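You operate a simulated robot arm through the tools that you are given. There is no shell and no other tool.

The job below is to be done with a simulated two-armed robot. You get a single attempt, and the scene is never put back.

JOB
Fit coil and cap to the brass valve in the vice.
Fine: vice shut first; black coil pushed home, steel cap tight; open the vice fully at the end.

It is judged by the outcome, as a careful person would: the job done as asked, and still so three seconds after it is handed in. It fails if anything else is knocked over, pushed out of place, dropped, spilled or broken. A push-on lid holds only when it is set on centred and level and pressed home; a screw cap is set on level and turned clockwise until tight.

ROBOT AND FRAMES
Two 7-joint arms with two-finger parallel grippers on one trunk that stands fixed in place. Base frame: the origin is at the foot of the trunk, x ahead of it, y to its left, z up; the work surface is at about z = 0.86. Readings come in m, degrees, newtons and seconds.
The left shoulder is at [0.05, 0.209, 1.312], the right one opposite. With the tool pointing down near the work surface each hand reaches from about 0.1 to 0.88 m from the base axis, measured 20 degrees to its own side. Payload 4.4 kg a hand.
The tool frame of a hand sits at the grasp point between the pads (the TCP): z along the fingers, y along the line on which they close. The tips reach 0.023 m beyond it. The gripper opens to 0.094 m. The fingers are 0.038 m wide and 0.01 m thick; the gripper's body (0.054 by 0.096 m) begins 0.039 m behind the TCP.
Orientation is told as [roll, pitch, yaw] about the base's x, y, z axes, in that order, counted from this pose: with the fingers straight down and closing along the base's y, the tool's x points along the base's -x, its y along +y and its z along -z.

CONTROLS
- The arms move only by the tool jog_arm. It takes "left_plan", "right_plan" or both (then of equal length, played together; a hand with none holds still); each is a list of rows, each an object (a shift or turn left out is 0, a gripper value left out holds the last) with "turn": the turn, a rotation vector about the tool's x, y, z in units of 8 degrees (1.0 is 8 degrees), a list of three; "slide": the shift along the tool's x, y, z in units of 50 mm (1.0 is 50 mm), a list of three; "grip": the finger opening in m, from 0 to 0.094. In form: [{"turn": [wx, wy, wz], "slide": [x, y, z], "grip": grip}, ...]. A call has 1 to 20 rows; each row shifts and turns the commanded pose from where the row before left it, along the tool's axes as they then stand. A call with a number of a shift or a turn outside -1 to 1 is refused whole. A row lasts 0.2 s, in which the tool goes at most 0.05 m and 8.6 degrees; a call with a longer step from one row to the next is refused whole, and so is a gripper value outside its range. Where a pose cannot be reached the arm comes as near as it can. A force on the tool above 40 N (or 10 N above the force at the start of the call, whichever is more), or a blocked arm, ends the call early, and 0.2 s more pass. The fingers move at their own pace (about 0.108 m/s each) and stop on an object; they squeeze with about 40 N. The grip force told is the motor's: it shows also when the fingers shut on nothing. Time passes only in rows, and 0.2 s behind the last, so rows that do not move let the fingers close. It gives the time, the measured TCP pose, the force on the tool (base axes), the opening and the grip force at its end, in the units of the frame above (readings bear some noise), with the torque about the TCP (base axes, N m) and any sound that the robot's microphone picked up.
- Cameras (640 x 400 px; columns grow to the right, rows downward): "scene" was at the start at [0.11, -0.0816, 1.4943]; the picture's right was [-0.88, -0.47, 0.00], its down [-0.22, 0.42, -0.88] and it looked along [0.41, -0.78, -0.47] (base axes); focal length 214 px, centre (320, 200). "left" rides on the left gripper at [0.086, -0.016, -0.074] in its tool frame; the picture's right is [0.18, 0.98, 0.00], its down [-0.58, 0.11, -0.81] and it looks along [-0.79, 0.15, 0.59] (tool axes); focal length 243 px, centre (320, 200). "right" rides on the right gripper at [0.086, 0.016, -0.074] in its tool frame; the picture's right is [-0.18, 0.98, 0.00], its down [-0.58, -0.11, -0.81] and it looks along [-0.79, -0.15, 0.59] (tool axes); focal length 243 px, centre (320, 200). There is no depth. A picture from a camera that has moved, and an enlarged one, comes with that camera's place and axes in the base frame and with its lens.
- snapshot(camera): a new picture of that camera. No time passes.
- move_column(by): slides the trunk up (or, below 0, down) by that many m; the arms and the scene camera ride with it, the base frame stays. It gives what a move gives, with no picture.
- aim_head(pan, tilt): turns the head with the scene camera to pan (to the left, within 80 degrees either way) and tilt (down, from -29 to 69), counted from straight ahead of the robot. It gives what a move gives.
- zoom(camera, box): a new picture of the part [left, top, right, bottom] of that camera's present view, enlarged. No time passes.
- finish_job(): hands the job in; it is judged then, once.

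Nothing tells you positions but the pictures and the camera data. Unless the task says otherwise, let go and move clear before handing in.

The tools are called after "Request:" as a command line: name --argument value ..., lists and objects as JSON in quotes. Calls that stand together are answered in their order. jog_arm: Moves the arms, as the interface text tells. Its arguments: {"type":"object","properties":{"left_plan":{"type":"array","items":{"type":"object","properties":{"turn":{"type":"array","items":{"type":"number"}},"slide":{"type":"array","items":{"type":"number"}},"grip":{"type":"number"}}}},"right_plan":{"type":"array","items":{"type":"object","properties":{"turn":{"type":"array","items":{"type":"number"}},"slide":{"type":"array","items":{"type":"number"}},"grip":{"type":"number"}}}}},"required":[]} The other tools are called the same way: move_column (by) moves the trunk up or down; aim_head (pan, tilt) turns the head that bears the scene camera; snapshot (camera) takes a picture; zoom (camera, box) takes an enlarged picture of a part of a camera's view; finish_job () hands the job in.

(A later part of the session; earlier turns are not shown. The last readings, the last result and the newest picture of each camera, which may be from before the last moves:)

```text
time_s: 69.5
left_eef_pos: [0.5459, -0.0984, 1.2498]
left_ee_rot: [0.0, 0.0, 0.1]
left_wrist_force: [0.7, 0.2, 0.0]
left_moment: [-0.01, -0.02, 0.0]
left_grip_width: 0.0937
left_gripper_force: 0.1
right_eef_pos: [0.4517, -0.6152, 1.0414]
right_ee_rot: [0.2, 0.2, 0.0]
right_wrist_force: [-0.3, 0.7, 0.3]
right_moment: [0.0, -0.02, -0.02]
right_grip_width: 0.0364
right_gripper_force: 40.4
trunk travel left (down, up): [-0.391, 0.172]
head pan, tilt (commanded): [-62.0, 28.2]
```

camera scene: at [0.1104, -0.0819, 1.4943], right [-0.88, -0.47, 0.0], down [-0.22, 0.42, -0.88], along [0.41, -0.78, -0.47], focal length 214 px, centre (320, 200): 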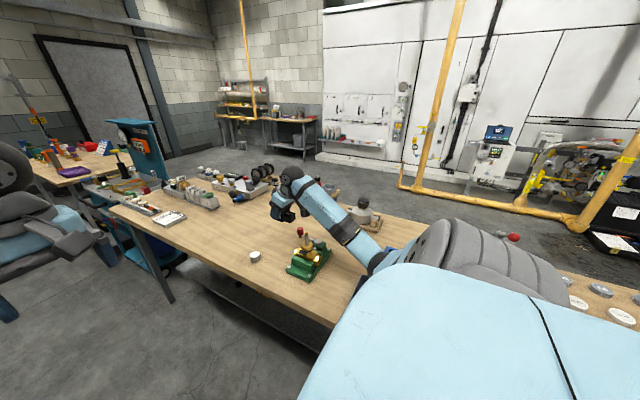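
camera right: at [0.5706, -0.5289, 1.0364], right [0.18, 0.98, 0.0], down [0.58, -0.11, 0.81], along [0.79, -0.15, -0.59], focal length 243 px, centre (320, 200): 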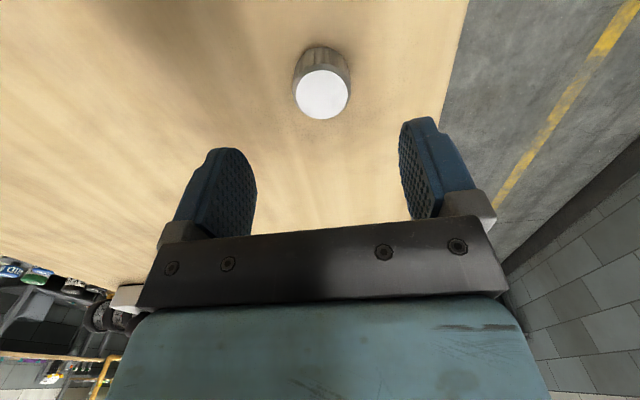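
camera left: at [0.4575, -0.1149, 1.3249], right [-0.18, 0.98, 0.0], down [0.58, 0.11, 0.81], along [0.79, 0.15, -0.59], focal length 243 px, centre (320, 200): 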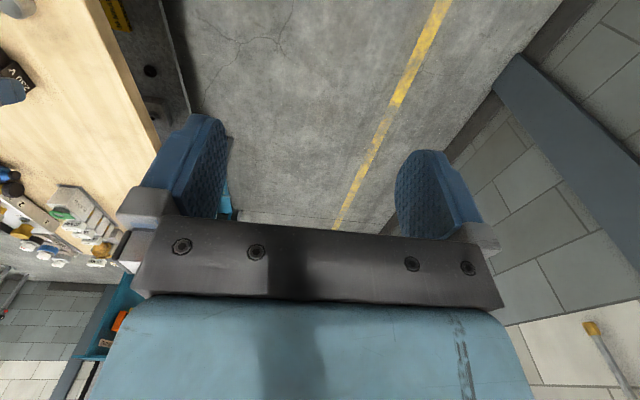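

The load is gone at this height, so contact is right here. I'll add a light downward push and start turning clockwise.

Request:
jog_arm --right_plan '[{"slide": [0, 0, 0.02], "grip": 0}, {"turn": [0, 0, 1], "grip": 0}, {"turn": [0, 0, 1], "grip": 0}, {"turn": [0, 0, 1], "grip": 0}, {"grip": 0}]'

Request:
zoom --camera "scene" --box '[298, 216, 318, 240]'

```text
time_s: 70.7
left_eef_pos: [0.5454, -0.0982, 1.2509]
left_ee_rot: [0.0, 0.0, 0.0]
left_wrist_force: [-0.3, 0.1, 0.0]
left_moment: [-0.02, 0.01, 0.03]
left_grip_width: 0.0941
left_gripper_force: 0.0
right_eef_pos: [0.4508, -0.6158, 1.0414]
right_ee_rot: [0.2, 0.1, -24.0]
right_wrist_force: [0.5, -0.6, -0.5]
right_moment: [0.0, 0.0, -0.01]
right_grip_width: 0.0363
right_gripper_force: 39.5
trunk travel left (down, up): [-0.391, 0.172]
head pan, tilt (commanded): [-62.0, 28.2]
```

```text
16.00 times, centred on (308, 228) of scene
camera zoom: at [0.11, -0.0816, 1.4943], right [-0.88, -0.47, 0.0], down [-0.22, 0.42, -0.88], along [0.41, -0.78, -0.47], focal length 3432 px, centre (512, -248)
```

zoom: 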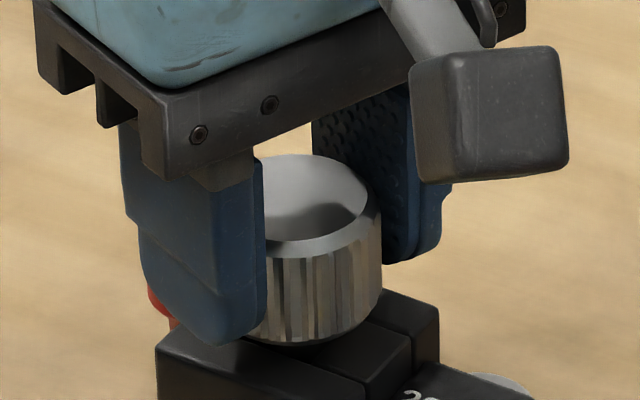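

The cap looks centred on the stem, with no load at this height now. I'll lower a little more to find the thread.

Request:
jog_arm --right_plan '[{"slide": [0, 0, 0.02], "grip": 0}, {"grip": 0}]'

Request:
jog_arm --right_plan '[{"slide": [0, 0, 0.02], "grip": 0}, {"grip": 0}]'

```text
time_s: 71.3
left_eef_pos: [0.5438, -0.0994, 1.2503]
left_ee_rot: [0.0, 0.0, 0.0]
left_wrist_force: [-0.8, -0.3, 0.5]
left_moment: [0.03, -0.02, 0.0]
left_grip_width: 0.0942
left_gripper_force: 0.0
right_eef_pos: [0.4497, -0.6154, 1.0401]
right_ee_rot: [0.1, 0.0, -24.0]
right_wrist_force: [3.1, -3.1, 2.5]
right_moment: [-0.12, 0.41, -0.05]
right_grip_width: 0.0364
right_gripper_force: 40.0
trunk travel left (down, up): [-0.391, 0.172]
head pan, tilt (commanded): [-62.0, 28.2]
```

```text
time_s: 71.9
left_eef_pos: [0.5439, -0.099, 1.2509]
left_ee_rot: [-0.1, -0.1, 0.0]
left_wrist_force: [-1.3, -0.3, 0.2]
left_moment: [0.04, 0.0, -0.01]
left_grip_width: 0.0941
left_gripper_force: 0.0
right_eef_pos: [0.4503, -0.6159, 1.0407]
right_ee_rot: [0.1, -0.1, -23.9]
right_wrist_force: [2.2, -7.5, 12.4]
right_moment: [-0.03, 0.52, -0.01]
right_grip_width: 0.0367
right_gripper_force: 40.4
trunk travel left (down, up): [-0.391, 0.172]
head pan, tilt (commanded): [-62.0, 28.2]
```

There's contact now with about 12 N. I'll turn clockwise with this light push and watch torque and height.

Request:
jog_arm --right_plan '[{"turn": [0, 0, 1], "grip": 0}, {"turn": [0, 0, 1], "grip": 0}, {"turn": [0, 0, 1], "grip": 0}, {"turn": [0, 0, 1], "grip": 0}, {"grip": 0}]'

Request:
zoom --camera "scene" --box '[298, 216, 318, 240]'

```text
time_s: 73.1
left_eef_pos: [0.5435, -0.0989, 1.2502]
left_ee_rot: [0.0, -0.1, 0.0]
left_wrist_force: [-0.4, 0.3, 0.5]
left_moment: [-0.02, -0.02, 0.01]
left_grip_width: 0.0938
left_gripper_force: 0.0
right_eef_pos: [0.4513, -0.6168, 1.0385]
right_ee_rot: [0.0, 0.0, -56.1]
right_wrist_force: [1.8, -14.1, 16.8]
right_moment: [-0.41, 0.12, -0.05]
right_grip_width: 0.0362
right_gripper_force: 40.0
trunk travel left (down, up): [-0.391, 0.172]
head pan, tilt (commanded): [-62.0, 28.2]
```

```text
16.00 times, centred on (308, 228) of scene
camera zoom: at [0.1089, -0.0816, 1.4945], right [-0.88, -0.47, 0.0], down [-0.22, 0.42, -0.88], along [0.41, -0.78, -0.47], focal length 3432 px, centre (512, -248)
```

zoom: 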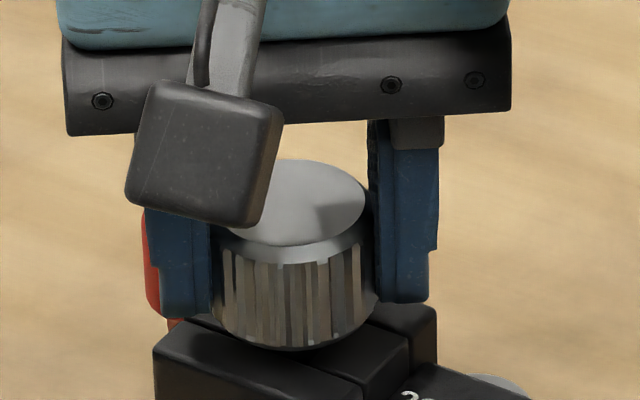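

Turning is working: at yaw -56° the cap has sunk slightly, with some side load toward -y. I'll nudge that way and continue turning with a small follow-down.

Request:
jog_arm --right_plan '[{"slide": [-0.0166, -0.0112, 0], "grip": 0}, {"turn": [0, 0, 1], "grip": 0}, {"turn": [0, 0, 1], "grip": 0}, {"turn": [0, 0, 1], "grip": 0}, {"grip": 0}]'

Request:
zoom --camera "scene" --box '[298, 216, 318, 240]'

```text
time_s: 74.3
left_eef_pos: [0.5428, -0.0988, 1.2518]
left_ee_rot: [0.0, 0.0, 0.0]
left_wrist_force: [0.2, 0.1, -0.2]
left_moment: [0.0, -0.02, 0.0]
left_grip_width: 0.0942
left_gripper_force: 0.1
right_eef_pos: [0.45, -0.6157, 1.0393]
right_ee_rot: [0.1, 0.1, -80.0]
right_wrist_force: [2.3, -4.3, 8.9]
right_moment: [-0.19, 0.11, -0.04]
right_grip_width: 0.0366
right_gripper_force: 40.1
trunk travel left (down, up): [-0.391, 0.172]
head pan, tilt (commanded): [-62.0, 28.2]
```

```text
16.00 times, centred on (308, 228) of scene
camera zoom: at [0.1095, -0.0811, 1.4944], right [-0.88, -0.47, 0.0], down [-0.22, 0.42, -0.88], along [0.41, -0.78, -0.47], focal length 3432 px, centre (512, -248)
```

zoom: 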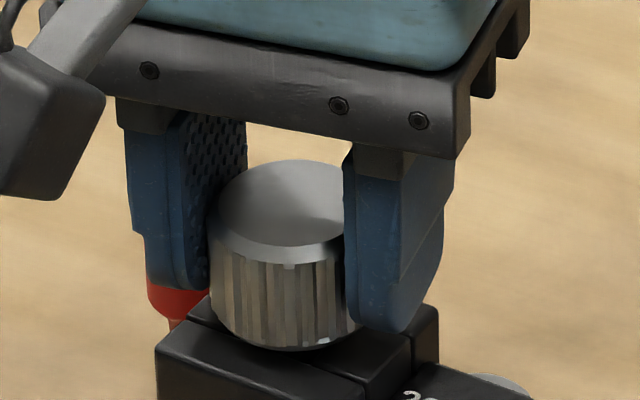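

Force has eased to about 9 N as the cap advances. I'll continue the clockwise turn with a slight follow-down.

Request:
jog_arm --right_plan '[{"turn": [0, 0, 1], "slide": [0, 0, 0.004], "grip": 0}, {"turn": [0, 0, 1], "slide": [0, 0, 0.004], "grip": 0}, {"turn": [0, 0, 1], "slide": [0, 0, 0.004], "grip": 0}, {"turn": [0, 0, 1], "slide": [0, 0, 0.004], "grip": 0}, {"grip": 0}]'

Request:
snapshot --camera "scene"

Request:
zoom --camera "scene" --box '[298, 216, 318, 240]'

```text
time_s: 75.5
left_eef_pos: [0.5433, -0.0984, 1.2511]
left_ee_rot: [0.0, -0.2, 0.0]
left_wrist_force: [0.4, 0.7, 0.1]
left_moment: [0.02, -0.03, 0.0]
left_grip_width: 0.0938
left_gripper_force: 0.0
right_eef_pos: [0.449, -0.6147, 1.0379]
right_ee_rot: [0.0, 0.2, -111.9]
right_wrist_force: [-8.1, 3.8, 5.0]
right_moment: [0.05, 0.07, -0.04]
right_grip_width: 0.0365
right_gripper_force: 40.1
trunk travel left (down, up): [-0.391, 0.172]
head pan, tilt (commanded): [-62.0, 28.2]
```

```text
taken
camera scene: at [0.1086, -0.0805, 1.4945], right [-0.88, -0.47, 0.0], down [-0.22, 0.42, -0.88], along [0.41, -0.78, -0.47], focal length 214 px, centre (320, 200)
```

scene: 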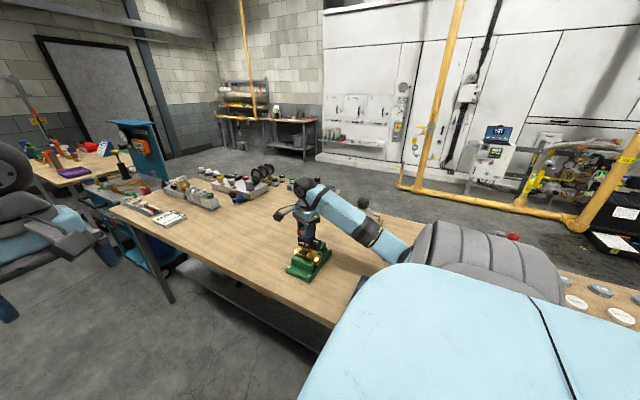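

```text
16.00 times, centred on (308, 228) of scene
camera zoom: at [0.1086, -0.0805, 1.4945], right [-0.88, -0.47, 0.0], down [-0.22, 0.42, -0.88], along [0.41, -0.78, -0.47], focal length 3432 px, centre (512, -248)
```

zoom: 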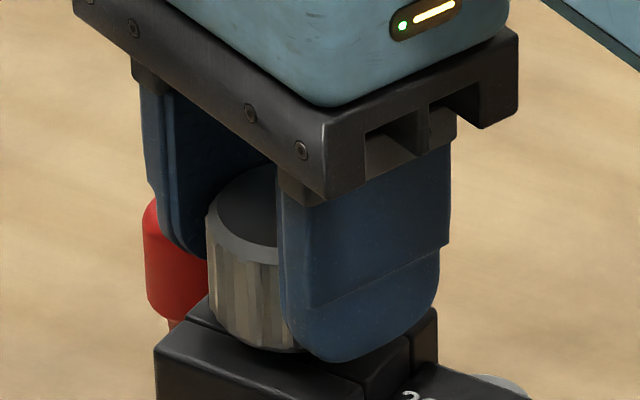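

Turned to -112° so far, with the cap lower. I'll release here to re-grip, and check that the cap stays put and level on the thread.

Request:
jog_arm --right_plan '[{"grip": 0.045}, {"grip": 0.066}, {"grip": 0.066}, {"slide": [0, 0, -0.3]}, {"slide": [0, 0, -0.5]}, {"slide": [0, 0, -0.5]}, {"slide": [0, 0, 0]}]'

Request:
zoom --camera "scene" --box '[296, 220, 320, 246]'

```text
time_s: 77.1
left_eef_pos: [0.5451, -0.0996, 1.2503]
left_ee_rot: [0.0, 0.0, -0.1]
left_wrist_force: [-0.7, 0.1, -0.2]
left_moment: [-0.03, -0.03, -0.05]
left_grip_width: 0.0941
left_gripper_force: 0.1
right_eef_pos: [0.4508, -0.6165, 1.1022]
right_ee_rot: [0.1, 0.2, -111.9]
right_wrist_force: [-1.0, 0.2, -0.2]
right_moment: [0.03, 0.01, 0.01]
right_grip_width: 0.0659
right_gripper_force: 0.1
trunk travel left (down, up): [-0.391, 0.172]
head pan, tilt (commanded): [-62.0, 28.2]
```

```text
15.38 times, centred on (308, 233) of scene
camera zoom: at [0.1102, -0.0819, 1.4943], right [-0.88, -0.47, 0.0], down [-0.22, 0.42, -0.88], along [0.41, -0.78, -0.47], focal length 3300 px, centre (505, -308)
```

zoom: 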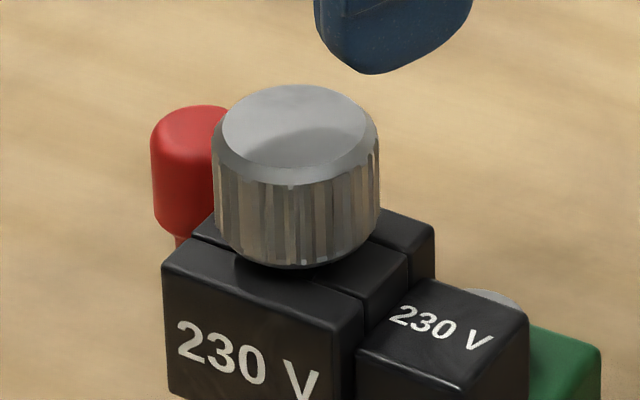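

The cap sits level on the thread with a few millimetres still to go to the coil. While the fingers are free I'll test how far the wrist can turn clockwise.

Request:
jog_arm --right_plan '[{"turn": [0, 0, 1]}, {"turn": [0, 0, 1]}, {"turn": [0, 0, 1]}, {"turn": [0, 0, 1]}, {"turn": [0, 0, 1]}, {"turn": [0, 0, 1]}, {"turn": [0, 0, 1]}, {"slide": [0, 0, 0]}]'

Request:
zoom --camera "scene" --box '[260, 160, 400, 260]'

```text
time_s: 78.9
left_eef_pos: [0.5445, -0.0994, 1.2497]
left_ee_rot: [-0.1, 0.0, 0.0]
left_wrist_force: [0.1, 0.5, -0.8]
left_moment: [-0.02, -0.03, -0.02]
left_grip_width: 0.0938
left_gripper_force: 0.1
right_eef_pos: [0.4534, -0.6294, 1.0951]
right_ee_rot: [0.1, 0.1, -167.8]
right_wrist_force: [0.4, -0.1, 0.1]
right_moment: [0.04, -0.02, -0.01]
right_grip_width: 0.0661
right_gripper_force: 0.1
right hand out of reach, approached as far as the arm can: row 7
trunk travel left (down, up): [-0.391, 0.172]
head pan, tilt (commanded): [-62.0, 28.2]
```

```text
4.00 times, centred on (330, 210) of scene
camera zoom: at [0.1099, -0.0813, 1.4944], right [-0.88, -0.47, 0.0], down [-0.22, 0.42, -0.88], along [0.41, -0.78, -0.47], focal length 858 px, centre (280, 160)
```

zoom: 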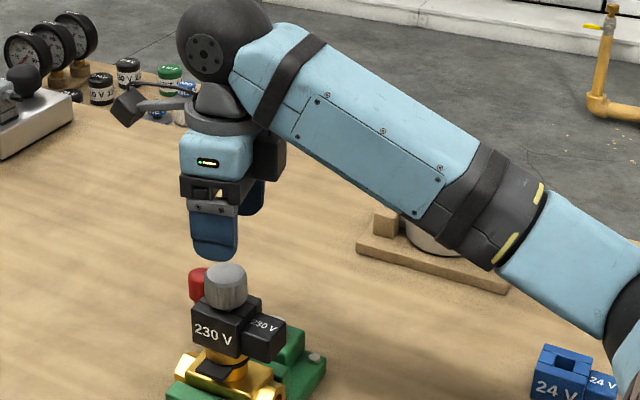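

The clockwise limit is about -160°. I'll now turn all the way back counter-clockwise to find the other end.

Request:
jog_arm --right_plan '[{"turn": [0, 0, -1]}, {"turn": [0, 0, -1]}, {"turn": [0, 0, -1]}, {"turn": [0, 0, -1]}, {"turn": [0, 0, -1]}, {"turn": [0, 0, -1]}, {"turn": [0, 0, -1]}, {"turn": [0, 0, -1]}, {"turn": [0, 0, -1]}, {"turn": [0, 0, -1]}, {"turn": [0, 0, -1]}, {"turn": [0, 0, -1]}, {"turn": [0, 0, -1]}, {"turn": [0, 0, -1]}, {"turn": [0, 0, -1]}, {"turn": [0, 0, -1]}, {"turn": [0, 0, -1]}, {"turn": [0, 0, -1]}, {"turn": [0, 0, -1]}, {"turn": [0, 0, -1]}]'

Request:
jog_arm --right_plan '[{"turn": [0, 0, -1]}, {"turn": [0, 0, -1]}, {"turn": [0, 0, -1]}, {"turn": [0, 0, -1]}, {"turn": [0, 0, -1]}, {"turn": [0, 0, -1]}, {"turn": [0, 0, -1]}, {"turn": [0, 0, -1]}, {"turn": [0, 0, -1]}, {"turn": [0, 0, -1]}, {"turn": [0, 0, -1]}, {"turn": [0, 0, -1]}, {"turn": [0, 0, -1]}, {"turn": [0, 0, -1]}, {"turn": [0, 0, -1]}, {"slide": [0, 0, 0]}]'

Request:
zoom --camera "scene" --box '[260, 160, 400, 260]'

```text
time_s: 83.1
left_eef_pos: [0.5447, -0.0988, 1.2509]
left_ee_rot: [0.0, 0.1, 0.0]
left_wrist_force: [-0.5, -0.9, -0.3]
left_moment: [-0.05, -0.04, 0.02]
left_grip_width: 0.0939
left_gripper_force: 0.0
right_eef_pos: [0.4517, -0.6298, 1.0948]
right_ee_rot: [0.2, 0.0, -7.8]
right_wrist_force: [0.2, 0.1, -0.3]
right_moment: [0.01, -0.02, 0.0]
right_grip_width: 0.066
right_gripper_force: 0.1
trunk travel left (down, up): [-0.391, 0.172]
head pan, tilt (commanded): [-62.0, 28.2]
```

```text
time_s: 86.5
left_eef_pos: [0.5436, -0.0992, 1.2501]
left_ee_rot: [0.0, 0.0, 0.0]
left_wrist_force: [-0.1, -0.1, 0.0]
left_moment: [0.02, 0.01, 0.01]
left_grip_width: 0.0942
left_gripper_force: 0.3
right_eef_pos: [0.4523, -0.6309, 1.0945]
right_ee_rot: [-0.1, 0.0, 112.0]
right_wrist_force: [0.0, 0.0, -0.8]
right_moment: [0.01, -0.03, 0.01]
right_grip_width: 0.0659
right_gripper_force: 0.1
trunk travel left (down, up): [-0.391, 0.172]
head pan, tilt (commanded): [-62.0, 28.2]
```

```text
4.00 times, centred on (330, 210) of scene
camera zoom: at [0.11, -0.0816, 1.4943], right [-0.88, -0.47, 0.0], down [-0.22, 0.42, -0.88], along [0.41, -0.78, -0.47], focal length 858 px, centre (280, 160)
```

zoom: 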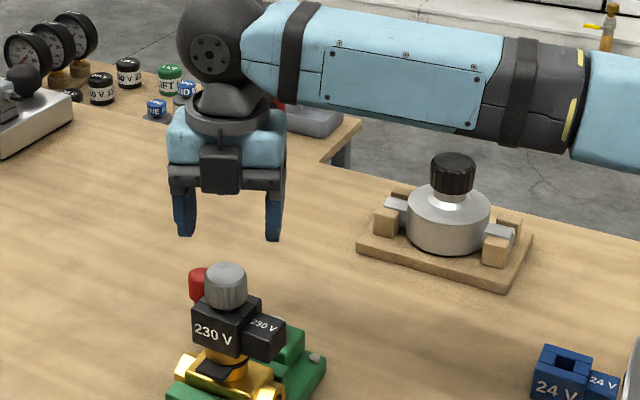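

Counter-clockwise +112° is fine too. I'll try a little further, to +144°.

Request:
jog_arm --right_plan '[{"turn": [0, 0, -1]}, {"turn": [0, 0, -1]}, {"turn": [0, 0, -1]}, {"turn": [0, 0, -1]}, {"slide": [0, 0, 0]}]'

Request:
zoom --camera "scene" --box '[240, 140, 420, 270]'

```text
time_s: 87.7
left_eef_pos: [0.5449, -0.0994, 1.2502]
left_ee_rot: [0.0, 0.0, 0.0]
left_wrist_force: [-0.4, -0.3, 0.2]
left_moment: [0.01, -0.03, 0.0]
left_grip_width: 0.0944
left_gripper_force: 0.1
right_eef_pos: [0.4516, -0.6305, 1.0967]
right_ee_rot: [-0.2, 0.0, 144.0]
right_wrist_force: [-0.1, 0.5, -0.5]
right_moment: [-0.02, -0.02, 0.0]
right_grip_width: 0.0661
right_gripper_force: 0.1
trunk travel left (down, up): [-0.391, 0.172]
head pan, tilt (commanded): [-62.0, 28.2]
```

```text
3.08 times, centred on (330, 205) of scene
camera zoom: at [0.1101, -0.0816, 1.4943], right [-0.88, -0.47, 0.0], down [-0.22, 0.42, -0.88], along [0.41, -0.78, -0.47], focal length 660 px, centre (289, 185)
```

zoom: 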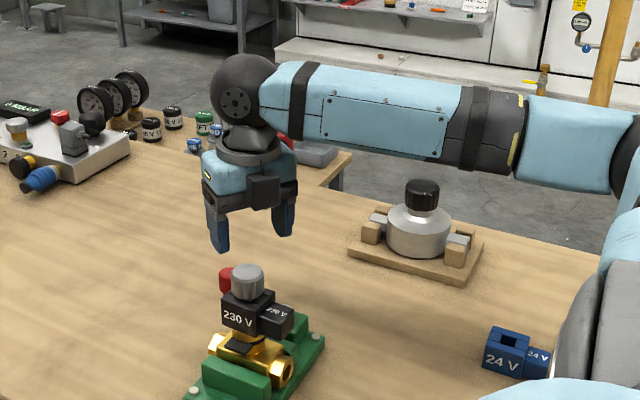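

+144° works, so one grip gives nearly 290° of turning. I'll check the cap's position from this side with the hand camera.

Request:
snapshot --camera "right"

Request:
zoom --camera "right" --box '[250, 60, 400, 220]'

```text
taken
camera right: at [0.5124, -0.6951, 1.1708], right [-0.73, -0.69, 0.0], down [-0.41, 0.43, 0.81], along [-0.55, 0.59, -0.59], focal length 243 px, centre (320, 200)
```

right: 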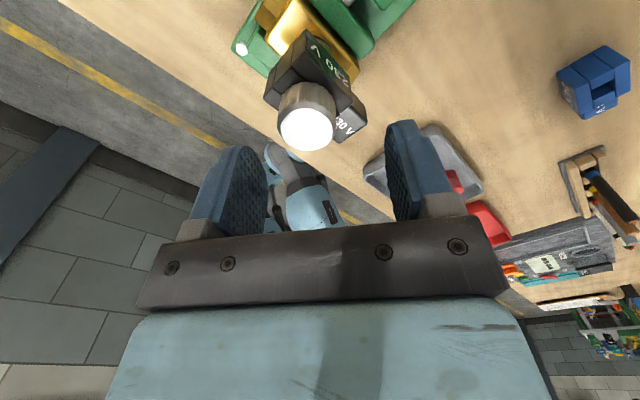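

```text
2.50 times, centred on (325, 140) of right
camera zoom: at [0.5124, -0.6951, 1.1708], right [-0.73, -0.69, 0.0], down [-0.41, 0.43, 0.81], along [-0.55, 0.59, -0.59], focal length 606 px, centre (308, 350)
```

zoom: 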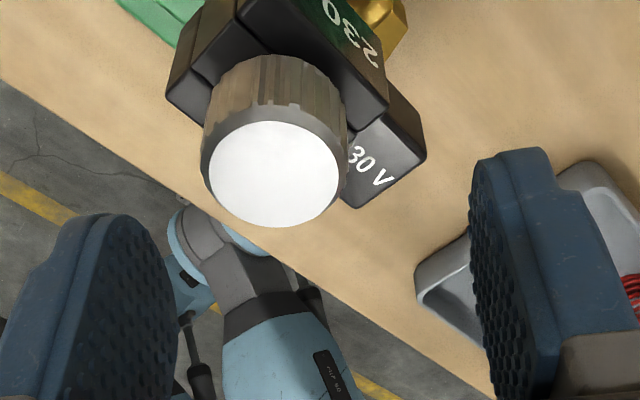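

Both cameras put the cap top at (0.4498, -0.616, 1.0405), so it has not yet drawn down. It needs full turns. I'll centre the hand on it at +144° and lower to grip height.

Request:
jog_arm --right_plan '[{"slide": [-0.204, -0.208, 0]}, {"slide": [0, 0, 0.3]}, {"slide": [0, 0, 0.3]}, {"slide": [0, 0, 0.3]}, {"slide": [0, 0, 0.226]}, {"slide": [0, 0, 0]}]'

Request:
zoom --camera "right" --box '[200, 40, 440, 240]'

Request:
zoom --camera "scene" --box '[296, 216, 320, 242]'

```text
time_s: 89.1
left_eef_pos: [0.5442, -0.0995, 1.2512]
left_ee_rot: [0.0, 0.0, 0.0]
left_wrist_force: [0.0, 0.3, 1.3]
left_moment: [0.0, 0.01, -0.01]
left_grip_width: 0.0941
left_gripper_force: 0.0
right_eef_pos: [0.4501, -0.6152, 1.0393]
right_ee_rot: [-0.1, 0.0, 143.9]
right_wrist_force: [0.3, 0.5, -0.3]
right_moment: [-0.01, 0.02, 0.02]
right_grip_width: 0.0659
right_gripper_force: 0.0
trunk travel left (down, up): [-0.391, 0.172]
head pan, tilt (commanded): [-62.0, 28.2]
```

```text
2.00 times, centred on (320, 140) of right
camera zoom: at [0.5104, -0.6804, 1.1153], right [-0.73, -0.69, 0.0], down [-0.41, 0.43, 0.81], along [-0.55, 0.59, -0.59], focal length 485 px, centre (320, 320)
```

zoom: 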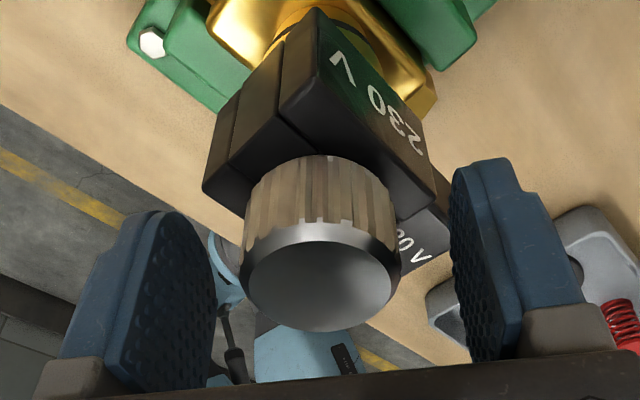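

```text
15.38 times, centred on (308, 229) of scene
camera zoom: at [0.1099, -0.0814, 1.4944], right [-0.88, -0.47, 0.0], down [-0.22, 0.42, -0.88], along [0.41, -0.78, -0.47], focal length 3300 px, centre (505, -246)
```

zoom: 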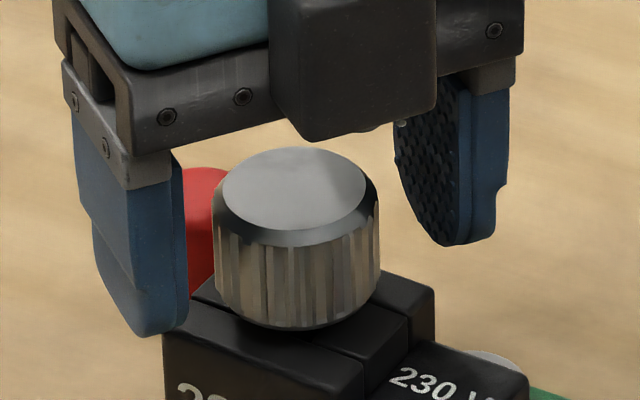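

The fingers are centred around the cap. I'll close, then turn clockwise through most of the range, reading force and height on the way.

Request:
jog_arm --right_plan '[{"grip": 0}, {"grip": 0}, {"grip": 0}]'

Request:
jog_arm --right_plan '[{"turn": [0, 0, 1], "grip": 0}, {"turn": [0, 0, 1], "grip": 0}, {"turn": [0, 0, 1], "grip": 0}, {"turn": [0, 0, 1], "grip": 0}, {"turn": [0, 0, 1], "grip": 0}, {"turn": [0, 0, 1], "grip": 0}, {"grip": 0}]'

Request:
zoom --camera "scene" --box '[296, 216, 320, 242]'

```text
time_s: 89.9
left_eef_pos: [0.5447, -0.0991, 1.2505]
left_ee_rot: [0.0, 0.1, 0.0]
left_wrist_force: [-0.5, -0.2, -0.8]
left_moment: [0.05, 0.03, 0.0]
left_grip_width: 0.0942
left_gripper_force: 0.0
right_eef_pos: [0.4512, -0.6148, 1.0411]
right_ee_rot: [-0.1, 0.0, 144.0]
right_wrist_force: [2.4, 1.4, -0.1]
right_moment: [0.01, -0.14, 0.08]
right_grip_width: 0.0364
right_gripper_force: 40.1
trunk travel left (down, up): [-0.391, 0.172]
head pan, tilt (commanded): [-62.0, 28.2]
```

```text
time_s: 91.5
left_eef_pos: [0.5443, -0.0992, 1.2505]
left_ee_rot: [-0.1, 0.0, 0.0]
left_wrist_force: [-0.2, 1.1, 0.0]
left_moment: [0.04, 0.01, 0.01]
left_grip_width: 0.0937
left_gripper_force: 0.0
right_eef_pos: [0.4498, -0.6155, 1.0378]
right_ee_rot: [-0.1, -0.1, 96.0]
right_wrist_force: [-2.9, -5.6, 3.5]
right_moment: [-0.44, -0.03, 0.0]
right_grip_width: 0.0363
right_gripper_force: 39.8
trunk travel left (down, up): [-0.391, 0.172]
head pan, tilt (commanded): [-62.0, 28.2]
```

```text
15.38 times, centred on (308, 229) of scene
camera zoom: at [0.1094, -0.0821, 1.4944], right [-0.88, -0.47, 0.0], down [-0.22, 0.42, -0.88], along [0.41, -0.78, -0.47], focal length 3300 px, centre (505, -246)
```

zoom: 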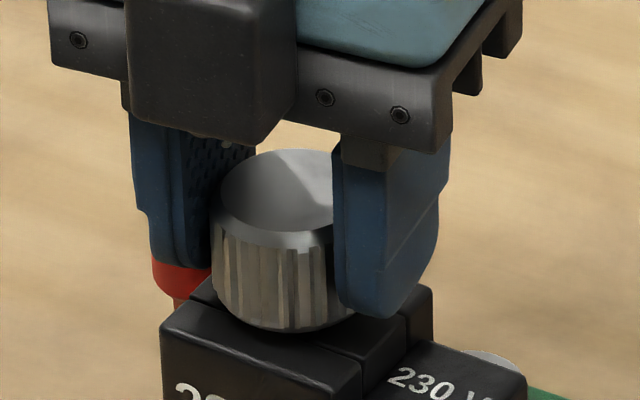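

Forces are low. I'll keep turning clockwise with a slight follow-down.

Request:
jog_arm --right_plan '[{"turn": [0, 0, 1], "slide": [0, 0, 0.01], "grip": 0}, {"turn": [0, 0, 1], "grip": 0}, {"turn": [0, 0, 1], "grip": 0}, {"turn": [0, 0, 1], "grip": 0}, {"turn": [0, 0, 1], "grip": 0}, {"turn": [0, 0, 1], "grip": 0}, {"turn": [0, 0, 1], "grip": 0}, {"turn": [0, 0, 1], "grip": 0}, {"turn": [0, 0, 1], "grip": 0}, {"turn": [0, 0, 1], "grip": 0}, {"turn": [0, 0, 1], "grip": 0}, {"turn": [0, 0, 1], "grip": 0}, {"grip": 0}]'

Request:
zoom --camera "scene" --box '[296, 216, 320, 242]'

```text
time_s: 94.3
left_eef_pos: [0.5436, -0.0995, 1.2512]
left_ee_rot: [0.0, -0.1, 0.0]
left_wrist_force: [0.5, 0.1, 0.2]
left_moment: [0.04, 0.0, 0.01]
left_grip_width: 0.094
left_gripper_force: 0.1
right_eef_pos: [0.4492, -0.6155, 1.0388]
right_ee_rot: [0.2, 0.0, -0.1]
right_wrist_force: [-7.1, -6.2, 1.0]
right_moment: [-0.13, -0.3, 0.01]
right_grip_width: 0.0364
right_gripper_force: 39.9
trunk travel left (down, up): [-0.391, 0.172]
head pan, tilt (commanded): [-62.0, 28.2]
```

```text
15.38 times, centred on (308, 229) of scene
camera zoom: at [0.1089, -0.0824, 1.4943], right [-0.88, -0.47, 0.0], down [-0.22, 0.42, -0.88], along [0.41, -0.78, -0.47], focal length 3300 px, centre (505, -246)
```

zoom: 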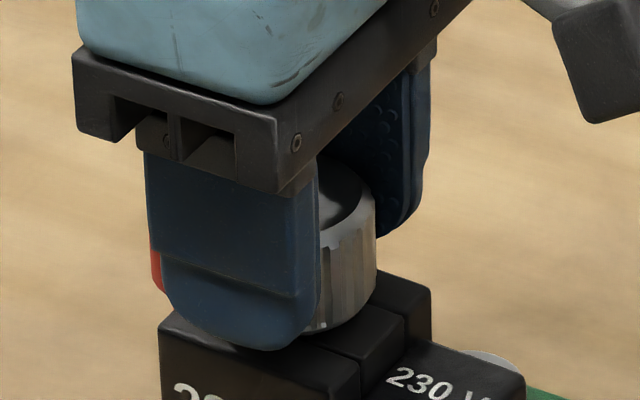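

Continuing clockwise toward the other end of the range, with a small lateral relief.

Request:
jog_arm --right_plan '[{"turn": [0, 0, 1], "slide": [0.01, -0.008, 0.005], "grip": 0}, {"turn": [0, 0, 1], "grip": 0}, {"turn": [0, 0, 1], "grip": 0}, {"turn": [0, 0, 1], "grip": 0}, {"turn": [0, 0, 1], "grip": 0}, {"turn": [0, 0, 1], "grip": 0}, {"turn": [0, 0, 1], "grip": 0}, {"turn": [0, 0, 1], "grip": 0}, {"turn": [0, 0, 1], "grip": 0}, {"grip": 0}]'

Request:
jog_arm --right_plan '[{"turn": [0, 0, 1], "slide": [0, 0, 0.005], "grip": 0}, {"turn": [0, 0, 1], "grip": 0}, {"turn": [0, 0, 1], "grip": 0}, {"turn": [0, 0, 1], "grip": 0}, {"turn": [0, 0, 1], "grip": 0}, {"turn": [0, 0, 1], "grip": 0}, {"turn": [0, 0, 1], "grip": 0}, {"turn": [0, 0, 1], "grip": 0}, {"turn": [0, 0, 1], "grip": 0}, {"grip": 0}]'

Request:
zoom --camera "scene" --box '[296, 216, 320, 242]'

```text
time_s: 96.5
left_eef_pos: [0.5451, -0.0984, 1.2509]
left_ee_rot: [0.0, 0.0, 0.0]
left_wrist_force: [0.4, 0.3, 0.5]
left_moment: [-0.01, -0.01, 0.0]
left_grip_width: 0.094
left_gripper_force: 0.1
right_eef_pos: [0.4512, -0.6148, 1.0382]
right_ee_rot: [-0.2, 0.2, -71.9]
right_wrist_force: [-5.7, 21.8, -20.4]
right_moment: [-0.04, 0.06, -0.01]
right_grip_width: 0.0365
right_gripper_force: 40.1
trunk travel left (down, up): [-0.391, 0.172]
head pan, tilt (commanded): [-62.0, 28.2]
```

```text
time_s: 98.7
left_eef_pos: [0.5443, -0.1002, 1.2506]
left_ee_rot: [0.0, 0.0, 0.0]
left_wrist_force: [0.3, 0.6, 0.0]
left_moment: [-0.01, 0.01, -0.01]
left_grip_width: 0.0941
left_gripper_force: 0.0
right_eef_pos: [0.4486, -0.6172, 1.039]
right_ee_rot: [-0.1, 0.1, -144.2]
right_wrist_force: [-15.9, 13.8, -19.1]
right_moment: [-0.08, 0.32, 0.15]
right_grip_width: 0.0363
right_gripper_force: 40.1
trunk travel left (down, up): [-0.391, 0.172]
head pan, tilt (commanded): [-62.0, 28.2]
```

```text
15.38 times, centred on (308, 229) of scene
camera zoom: at [0.1093, -0.0818, 1.4944], right [-0.88, -0.47, 0.0], down [-0.22, 0.42, -0.88], along [0.41, -0.78, -0.47], focal length 3300 px, centre (505, -246)
```

zoom: 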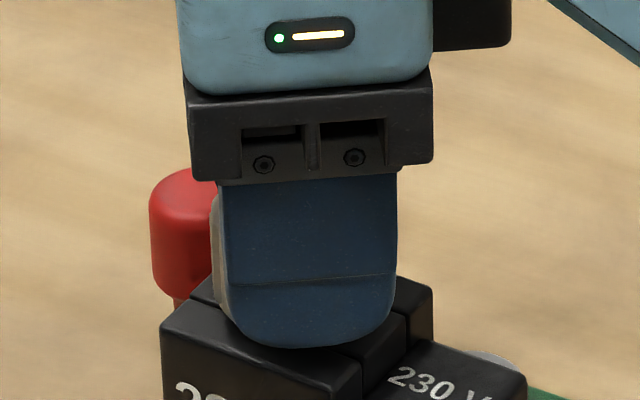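

The downward pull of about 20 N shows the thread has caught and is drawing the cap down. I'll release, back off and measure the cap's height.

Request:
jog_arm --right_plan '[{"grip": 0.045}, {"grip": 0.066}, {"grip": 0.066}, {"slide": [0, 0, -0.4]}, {"slide": [0, 0, -0.6]}, {"slide": [0, 0, 0]}]'

Request:
zoom --camera "scene" --box '[296, 220, 320, 246]'

```text
time_s: 100.1
left_eef_pos: [0.5447, -0.0995, 1.2514]
left_ee_rot: [0.0, 0.0, 0.1]
left_wrist_force: [-0.6, -0.2, -1.0]
left_moment: [-0.01, 0.0, 0.02]
left_grip_width: 0.0941
left_gripper_force: 0.1
right_eef_pos: [0.4507, -0.616, 1.0875]
right_ee_rot: [-0.1, 0.2, -144.0]
right_wrist_force: [-0.2, -0.3, 0.2]
right_moment: [0.01, 0.02, -0.01]
right_grip_width: 0.0659
right_gripper_force: 0.1
trunk travel left (down, up): [-0.391, 0.172]
head pan, tilt (commanded): [-62.0, 28.2]
```

```text
15.38 times, centred on (308, 233) of scene
camera zoom: at [0.1103, -0.0821, 1.4942], right [-0.88, -0.47, 0.0], down [-0.22, 0.42, -0.88], along [0.41, -0.78, -0.47], focal length 3300 px, centre (505, -308)
```

zoom: 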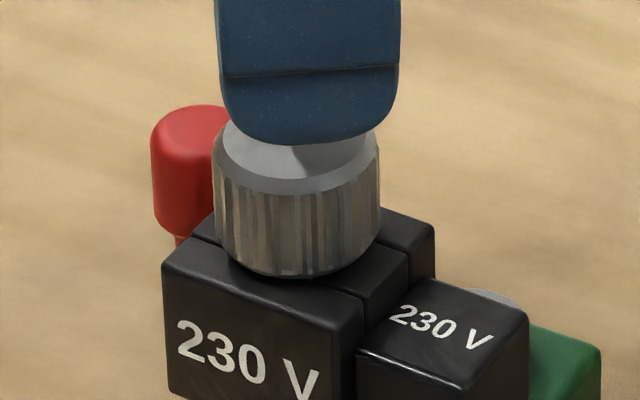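

The cap has come down about 2.3 mm, so the thread is engaged at roughly 3 mm per turn. I'll wind the wrist back to +144° for the next grip.

Request:
jog_arm --right_plan '[{"turn": [0, 0, -1]}, {"turn": [0, 0, -1]}, {"turn": [0, 0, -1]}, {"turn": [0, 0, -1]}, {"turn": [0, 0, -1]}, {"turn": [0, 0, -1]}, {"turn": [0, 0, -1]}, {"turn": [0, 0, -1]}, {"turn": [0, 0, -1]}, {"turn": [0, 0, -1]}, {"turn": [0, 0, -1]}, {"turn": [0, 0, -1]}, {"turn": [0, 0, -1]}, {"turn": [0, 0, -1]}, {"turn": [0, 0, -1]}, {"turn": [0, 0, -1]}, {"turn": [0, 0, -1]}, {"turn": [0, 0, -1]}]'

Request:
jog_arm --right_plan '[{"turn": [0, 0, -1]}, {"turn": [0, 0, -1]}, {"turn": [0, 0, -1]}, {"turn": [0, 0, -1]}, {"turn": [0, 0, -1]}, {"turn": [0, 0, -1]}, {"turn": [0, 0, -1]}, {"turn": [0, 0, -1]}, {"turn": [0, 0, -1]}, {"turn": [0, 0, -1]}, {"turn": [0, 0, -1]}, {"turn": [0, 0, -1]}, {"turn": [0, 0, -1]}, {"turn": [0, 0, -1]}, {"turn": [0, 0, -1]}, {"turn": [0, 0, -1]}, {"turn": [0, 0, -1]}, {"turn": [0, 0, -1]}, {"slide": [0, 0, 0]}]'

Request:
zoom --camera "scene" --box '[296, 220, 320, 246]'

Request:
zoom --camera "right" --box '[230, 40, 410, 220]'

```text
time_s: 103.9
left_eef_pos: [0.5436, -0.0976, 1.2508]
left_ee_rot: [0.0, 0.0, -0.1]
left_wrist_force: [-0.8, 0.2, -0.2]
left_moment: [0.03, 0.01, -0.02]
left_grip_width: 0.0938
left_gripper_force: 0.2
right_eef_pos: [0.4493, -0.6155, 1.0874]
right_ee_rot: [0.1, -0.1, 0.2]
right_wrist_force: [0.9, -0.6, 0.5]
right_moment: [-0.02, 0.0, 0.01]
right_grip_width: 0.0656
right_gripper_force: 0.1
trunk travel left (down, up): [-0.391, 0.172]
head pan, tilt (commanded): [-62.0, 28.2]
```

```text
time_s: 107.9
left_eef_pos: [0.544, -0.0994, 1.2499]
left_ee_rot: [0.1, 0.0, 0.0]
left_wrist_force: [0.0, 0.7, -0.5]
left_moment: [0.0, 0.04, -0.01]
left_grip_width: 0.094
left_gripper_force: 0.1
right_eef_pos: [0.4492, -0.615, 1.0886]
right_ee_rot: [-0.1, -0.1, 144.1]
right_wrist_force: [-0.7, -0.6, -0.5]
right_moment: [0.03, 0.02, -0.01]
right_grip_width: 0.066
right_gripper_force: 0.2
trunk travel left (down, up): [-0.391, 0.172]
head pan, tilt (commanded): [-62.0, 28.2]
```

```text
15.38 times, centred on (308, 233) of scene
camera zoom: at [0.1101, -0.0816, 1.4943], right [-0.88, -0.47, 0.0], down [-0.22, 0.42, -0.88], along [0.41, -0.78, -0.47], focal length 3300 px, centre (505, -308)
```

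zoom: 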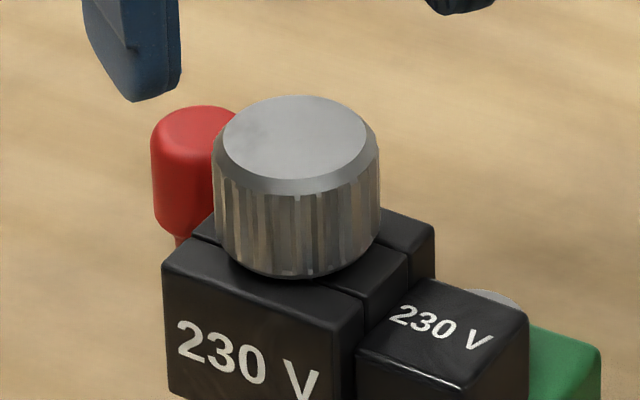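

```text
2.22 times, centred on (320, 130) of right
camera zoom: at [0.5101, -0.6805, 1.1637], right [-0.73, -0.69, 0.0], down [-0.41, 0.43, 0.81], along [-0.55, 0.59, -0.59], focal length 539 px, centre (320, 356)
```

zoom: 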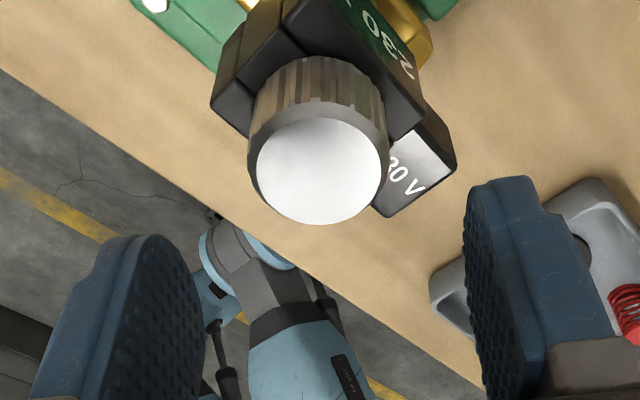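

The cap top is now near z = 1.038, and the hand is centred over it to within about 0.5 mm. I'll lower, grip and turn again with a follow-down matched to the thread.

Request:
jog_arm --right_plan '[{"slide": [0, 0, 0.3]}, {"slide": [0, 0, 0.3]}, {"slide": [0, 0, 0.3]}, {"slide": [0, 0, 0.14]}, {"grip": 0}, {"grip": 0}, {"grip": 0}, {"grip": 0}]'

Request:
jog_arm --right_plan '[{"turn": [0, 0, 1], "slide": [0, 0, 0.0013], "grip": 0}, {"turn": [0, 0, 1], "slide": [0, 0, 0.0013], "grip": 0}, {"turn": [0, 0, 1], "slide": [0, 0, 0.0013], "grip": 0}, {"turn": [0, 0, 1], "slide": [0, 0, 0.0013], "grip": 0}, {"turn": [0, 0, 1], "slide": [0, 0, 0.0013], "grip": 0}, {"turn": [0, 0, 1], "slide": [0, 0, 0.0013], "grip": 0}, {"turn": [0, 0, 1], "slide": [0, 0, 0.0013], "grip": 0}, {"turn": [0, 0, 1], "slide": [0, 0, 0.0013], "grip": 0}, {"turn": [0, 0, 1], "slide": [0, 0, 0.0013], "grip": 0}, {"grip": 0}]'

```text
time_s: 109.7
left_eef_pos: [0.5453, -0.099, 1.2508]
left_ee_rot: [0.0, -0.1, 0.0]
left_wrist_force: [-0.2, 0.2, 0.2]
left_moment: [-0.02, 0.0, -0.01]
left_grip_width: 0.094
left_gripper_force: 0.0
right_eef_pos: [0.4506, -0.6168, 1.0352]
right_ee_rot: [-0.1, -0.1, 144.0]
right_wrist_force: [0.1, 0.6, -1.0]
right_moment: [-0.21, 0.0, -0.1]
right_grip_width: 0.0365
right_gripper_force: 40.3
trunk travel left (down, up): [-0.391, 0.172]
head pan, tilt (commanded): [-62.0, 28.2]
```

```text
time_s: 111.9
left_eef_pos: [0.5446, -0.0987, 1.2508]
left_ee_rot: [-0.1, 0.0, 0.1]
left_wrist_force: [0.0, 0.0, 0.2]
left_moment: [-0.01, -0.01, 0.02]
left_grip_width: 0.094
left_gripper_force: 0.0
right_eef_pos: [0.4494, -0.6155, 1.0358]
right_ee_rot: [0.1, -0.1, 71.9]
right_wrist_force: [3.1, -1.0, 1.4]
right_moment: [-0.02, -0.07, 0.0]
right_grip_width: 0.0363
right_gripper_force: 40.0
trunk travel left (down, up): [-0.391, 0.172]
head pan, tilt (commanded): [-62.0, 28.2]
```

Forces stay small, so the follow-down suits the thread. Continuing clockwise.

Request:
jog_arm --right_plan '[{"turn": [0, 0, 1], "slide": [0, 0, 0.0013], "grip": 0}, {"turn": [0, 0, 1], "slide": [0, 0, 0.0013], "grip": 0}, {"turn": [0, 0, 1], "slide": [0, 0, 0.0013], "grip": 0}, {"turn": [0, 0, 1], "slide": [0, 0, 0.0013], "grip": 0}, {"turn": [0, 0, 1], "slide": [0, 0, 0.0013], "grip": 0}, {"turn": [0, 0, 1], "slide": [0, 0, 0.0013], "grip": 0}, {"turn": [0, 0, 1], "slide": [0, 0, 0.0013], "grip": 0}, {"turn": [0, 0, 1], "slide": [0, 0, 0.0013], "grip": 0}, {"turn": [0, 0, 1], "slide": [0, 0, 0.0013], "grip": 0}, {"grip": 0}]'

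Request:
jog_arm --right_plan '[{"turn": [0, 0, 1], "slide": [0, 0, 0.0013], "grip": 0}, {"turn": [0, 0, 1], "slide": [0, 0, 0.0013], "grip": 0}, {"turn": [0, 0, 1], "slide": [0, 0, 0.0013], "grip": 0}, {"turn": [0, 0, 1], "slide": [0, 0, 0.0013], "grip": 0}, {"turn": [0, 0, 1], "slide": [0, 0, 0.0013], "grip": 0}, {"turn": [0, 0, 1], "slide": [0, 0, 0.0013], "grip": 0}, {"turn": [0, 0, 1], "slide": [0, 0, 0.0013], "grip": 0}, {"turn": [0, 0, 1], "slide": [0, 0, 0.0013], "grip": 0}, {"turn": [0, 0, 1], "slide": [0, 0, 0.0013], "grip": 0}, {"grip": 0}]'

Request:
jog_arm --right_plan '[{"turn": [0, 0, 1], "slide": [0, 0, 0.0013], "grip": 0}, {"turn": [0, 0, 1], "slide": [0, 0, 0.0013], "grip": 0}, {"turn": [0, 0, 1], "slide": [0, 0, 0.0013], "grip": 0}, {"turn": [0, 0, 1], "slide": [0, 0, 0.0013], "grip": 0}, {"turn": [0, 0, 1], "slide": [0, 0, 0.0013], "grip": 0}, {"turn": [0, 0, 1], "slide": [0, 0, 0.0013], "grip": 0}, {"turn": [0, 0, 1], "slide": [0, 0, 0.0013], "grip": 0}, {"turn": [0, 0, 1], "slide": [0, 0, 0.0013], "grip": 0}, {"turn": [0, 0, 1], "slide": [0, 0, 0.0013], "grip": 0}, {"grip": 0}]'

```text
time_s: 114.1
left_eef_pos: [0.5449, -0.0984, 1.2502]
left_ee_rot: [-0.1, 0.0, 0.0]
left_wrist_force: [0.3, 0.3, -0.1]
left_moment: [-0.04, -0.02, 0.02]
left_grip_width: 0.0939
left_gripper_force: 0.1
right_eef_pos: [0.4493, -0.6161, 1.0343]
right_ee_rot: [0.1, 0.0, -0.1]
right_wrist_force: [-1.7, 5.1, 0.0]
right_moment: [0.03, -0.03, 0.36]
right_grip_width: 0.0367
right_gripper_force: 39.9
trunk travel left (down, up): [-0.391, 0.172]
head pan, tilt (commanded): [-62.0, 28.2]
```

```text
time_s: 116.3
left_eef_pos: [0.5447, -0.0981, 1.2507]
left_ee_rot: [0.1, 0.1, 0.1]
left_wrist_force: [0.8, -0.2, 0.5]
left_moment: [0.04, 0.02, 0.0]
left_grip_width: 0.094
left_gripper_force: 0.1
right_eef_pos: [0.4489, -0.6159, 1.0329]
right_ee_rot: [0.1, 0.1, -72.0]
right_wrist_force: [4.4, 4.3, 1.7]
right_moment: [0.03, 0.09, 0.17]
right_grip_width: 0.0366
right_gripper_force: 39.3
trunk travel left (down, up): [-0.391, 0.172]
head pan, tilt (commanded): [-62.0, 28.2]
```

```text
time_s: 118.5
left_eef_pos: [0.5436, -0.0972, 1.2508]
left_ee_rot: [0.1, -0.1, -0.1]
left_wrist_force: [0.3, -0.3, 0.0]
left_moment: [0.0, -0.02, -0.02]
left_grip_width: 0.0941
left_gripper_force: 0.1
right_eef_pos: [0.4506, -0.6155, 1.0317]
right_ee_rot: [-0.1, 0.1, -144.1]
right_wrist_force: [-7.8, 6.8, -2.2]
right_moment: [0.02, -0.24, 0.17]
right_grip_width: 0.0368
right_gripper_force: 39.4
trunk travel left (down, up): [-0.391, 0.172]
head pan, tilt (commanded): [-62.0, 28.2]
```

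Another 288° is done with a steady light resistance torque. I'll release, rise and look at the cap.

Request:
jog_arm --right_plan '[{"grip": 0.045}, {"grip": 0.066}, {"grip": 0.066}, {"slide": [0, 0, -0.4]}, {"slide": [0, 0, -0.6]}, {"slide": [0, 0, 0]}]'

Request:
jog_arm --right_plan '[{"turn": [0, 0, -1]}, {"turn": [0, 0, -1]}, {"turn": [0, 0, -1]}, {"turn": [0, 0, -1]}, {"turn": [0, 0, -1]}, {"turn": [0, 0, -1]}, {"turn": [0, 0, -1]}, {"turn": [0, 0, -1]}, {"turn": [0, 0, -1]}, {"turn": [0, 0, -1]}, {"turn": [0, 0, -1]}, {"turn": [0, 0, -1]}, {"turn": [0, 0, -1]}, {"turn": [0, 0, -1]}, {"turn": [0, 0, -1]}, {"turn": [0, 0, -1]}, {"turn": [0, 0, -1]}, {"turn": [0, 0, -1]}]'

Request:
jog_arm --right_plan '[{"turn": [0, 0, -1]}, {"turn": [0, 0, -1]}, {"turn": [0, 0, -1]}, {"turn": [0, 0, -1]}, {"turn": [0, 0, -1]}, {"turn": [0, 0, -1]}, {"turn": [0, 0, -1]}, {"turn": [0, 0, -1]}, {"turn": [0, 0, -1]}, {"turn": [0, 0, -1]}, {"turn": [0, 0, -1]}, {"turn": [0, 0, -1]}, {"turn": [0, 0, -1]}, {"turn": [0, 0, -1]}, {"turn": [0, 0, -1]}, {"turn": [0, 0, -1]}, {"turn": [0, 0, -1]}, {"turn": [0, 0, -1]}, {"slide": [0, 0, 0]}]'

Request:
zoom --camera "scene" --box '[296, 220, 320, 246]'

Request:
zoom --camera "right" --box '[230, 40, 410, 220]'

```text
time_s: 119.9
left_eef_pos: [0.5449, -0.0988, 1.2511]
left_ee_rot: [0.0, 0.0, 0.0]
left_wrist_force: [0.2, 1.0, 0.0]
left_moment: [0.0, -0.03, -0.01]
left_grip_width: 0.0938
left_gripper_force: 0.1
right_eef_pos: [0.4501, -0.6162, 1.0819]
right_ee_rot: [-0.1, 0.0, -144.0]
right_wrist_force: [0.1, -0.3, 0.7]
right_moment: [0.02, -0.03, 0.01]
right_grip_width: 0.0661
right_gripper_force: 0.1
trunk travel left (down, up): [-0.391, 0.172]
head pan, tilt (commanded): [-62.0, 28.2]
```

```text
time_s: 123.7
left_eef_pos: [0.5444, -0.0986, 1.2508]
left_ee_rot: [0.0, 0.0, 0.0]
left_wrist_force: [0.7, 0.7, -0.5]
left_moment: [-0.01, -0.04, -0.02]
left_grip_width: 0.0939
left_gripper_force: 0.0
right_eef_pos: [0.4499, -0.6157, 1.0822]
right_ee_rot: [0.1, -0.1, 0.2]
right_wrist_force: [0.4, -0.7, -0.1]
right_moment: [-0.02, -0.01, 0.01]
right_grip_width: 0.0659
right_gripper_force: 0.0
trunk travel left (down, up): [-0.391, 0.172]
head pan, tilt (commanded): [-62.0, 28.2]
```

```text
time_s: 127.7
left_eef_pos: [0.5451, -0.0985, 1.2502]
left_ee_rot: [0.0, 0.1, 0.0]
left_wrist_force: [-0.3, -0.8, 0.0]
left_moment: [0.0, 0.03, 0.05]
left_grip_width: 0.094
left_gripper_force: 0.1
right_eef_pos: [0.4502, -0.6155, 1.0821]
right_ee_rot: [-0.1, -0.1, 144.0]
right_wrist_force: [0.1, -0.1, -1.2]
right_moment: [-0.01, 0.0, 0.04]
right_grip_width: 0.0659
right_gripper_force: 0.1
trunk travel left (down, up): [-0.391, 0.172]
head pan, tilt (commanded): [-62.0, 28.2]
```

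```text
15.38 times, centred on (308, 233) of scene
camera zoom: at [0.11, -0.0816, 1.4943], right [-0.88, -0.47, 0.0], down [-0.22, 0.42, -0.88], along [0.41, -0.78, -0.47], focal length 3300 px, centre (505, -308)
```

zoom: 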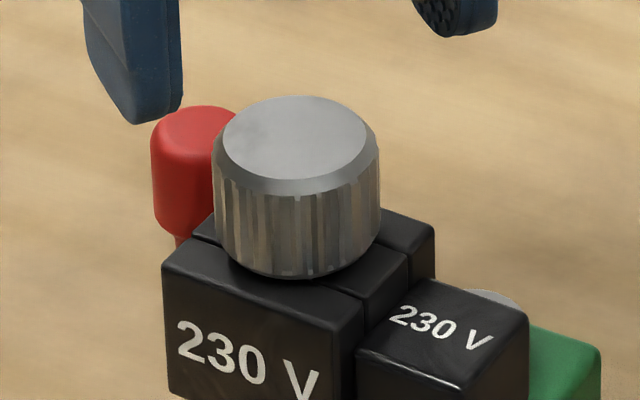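

```text
2.22 times, centred on (320, 130) of right
camera zoom: at [0.5101, -0.6807, 1.1575], right [-0.73, -0.69, 0.0], down [-0.41, 0.43, 0.81], along [-0.55, 0.59, -0.59], focal length 539 px, centre (320, 356)
```

zoom: 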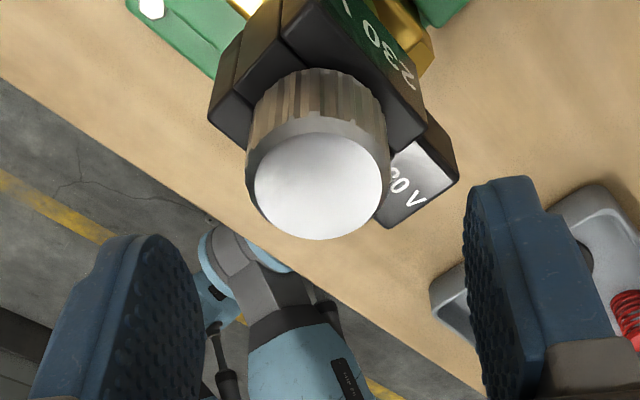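

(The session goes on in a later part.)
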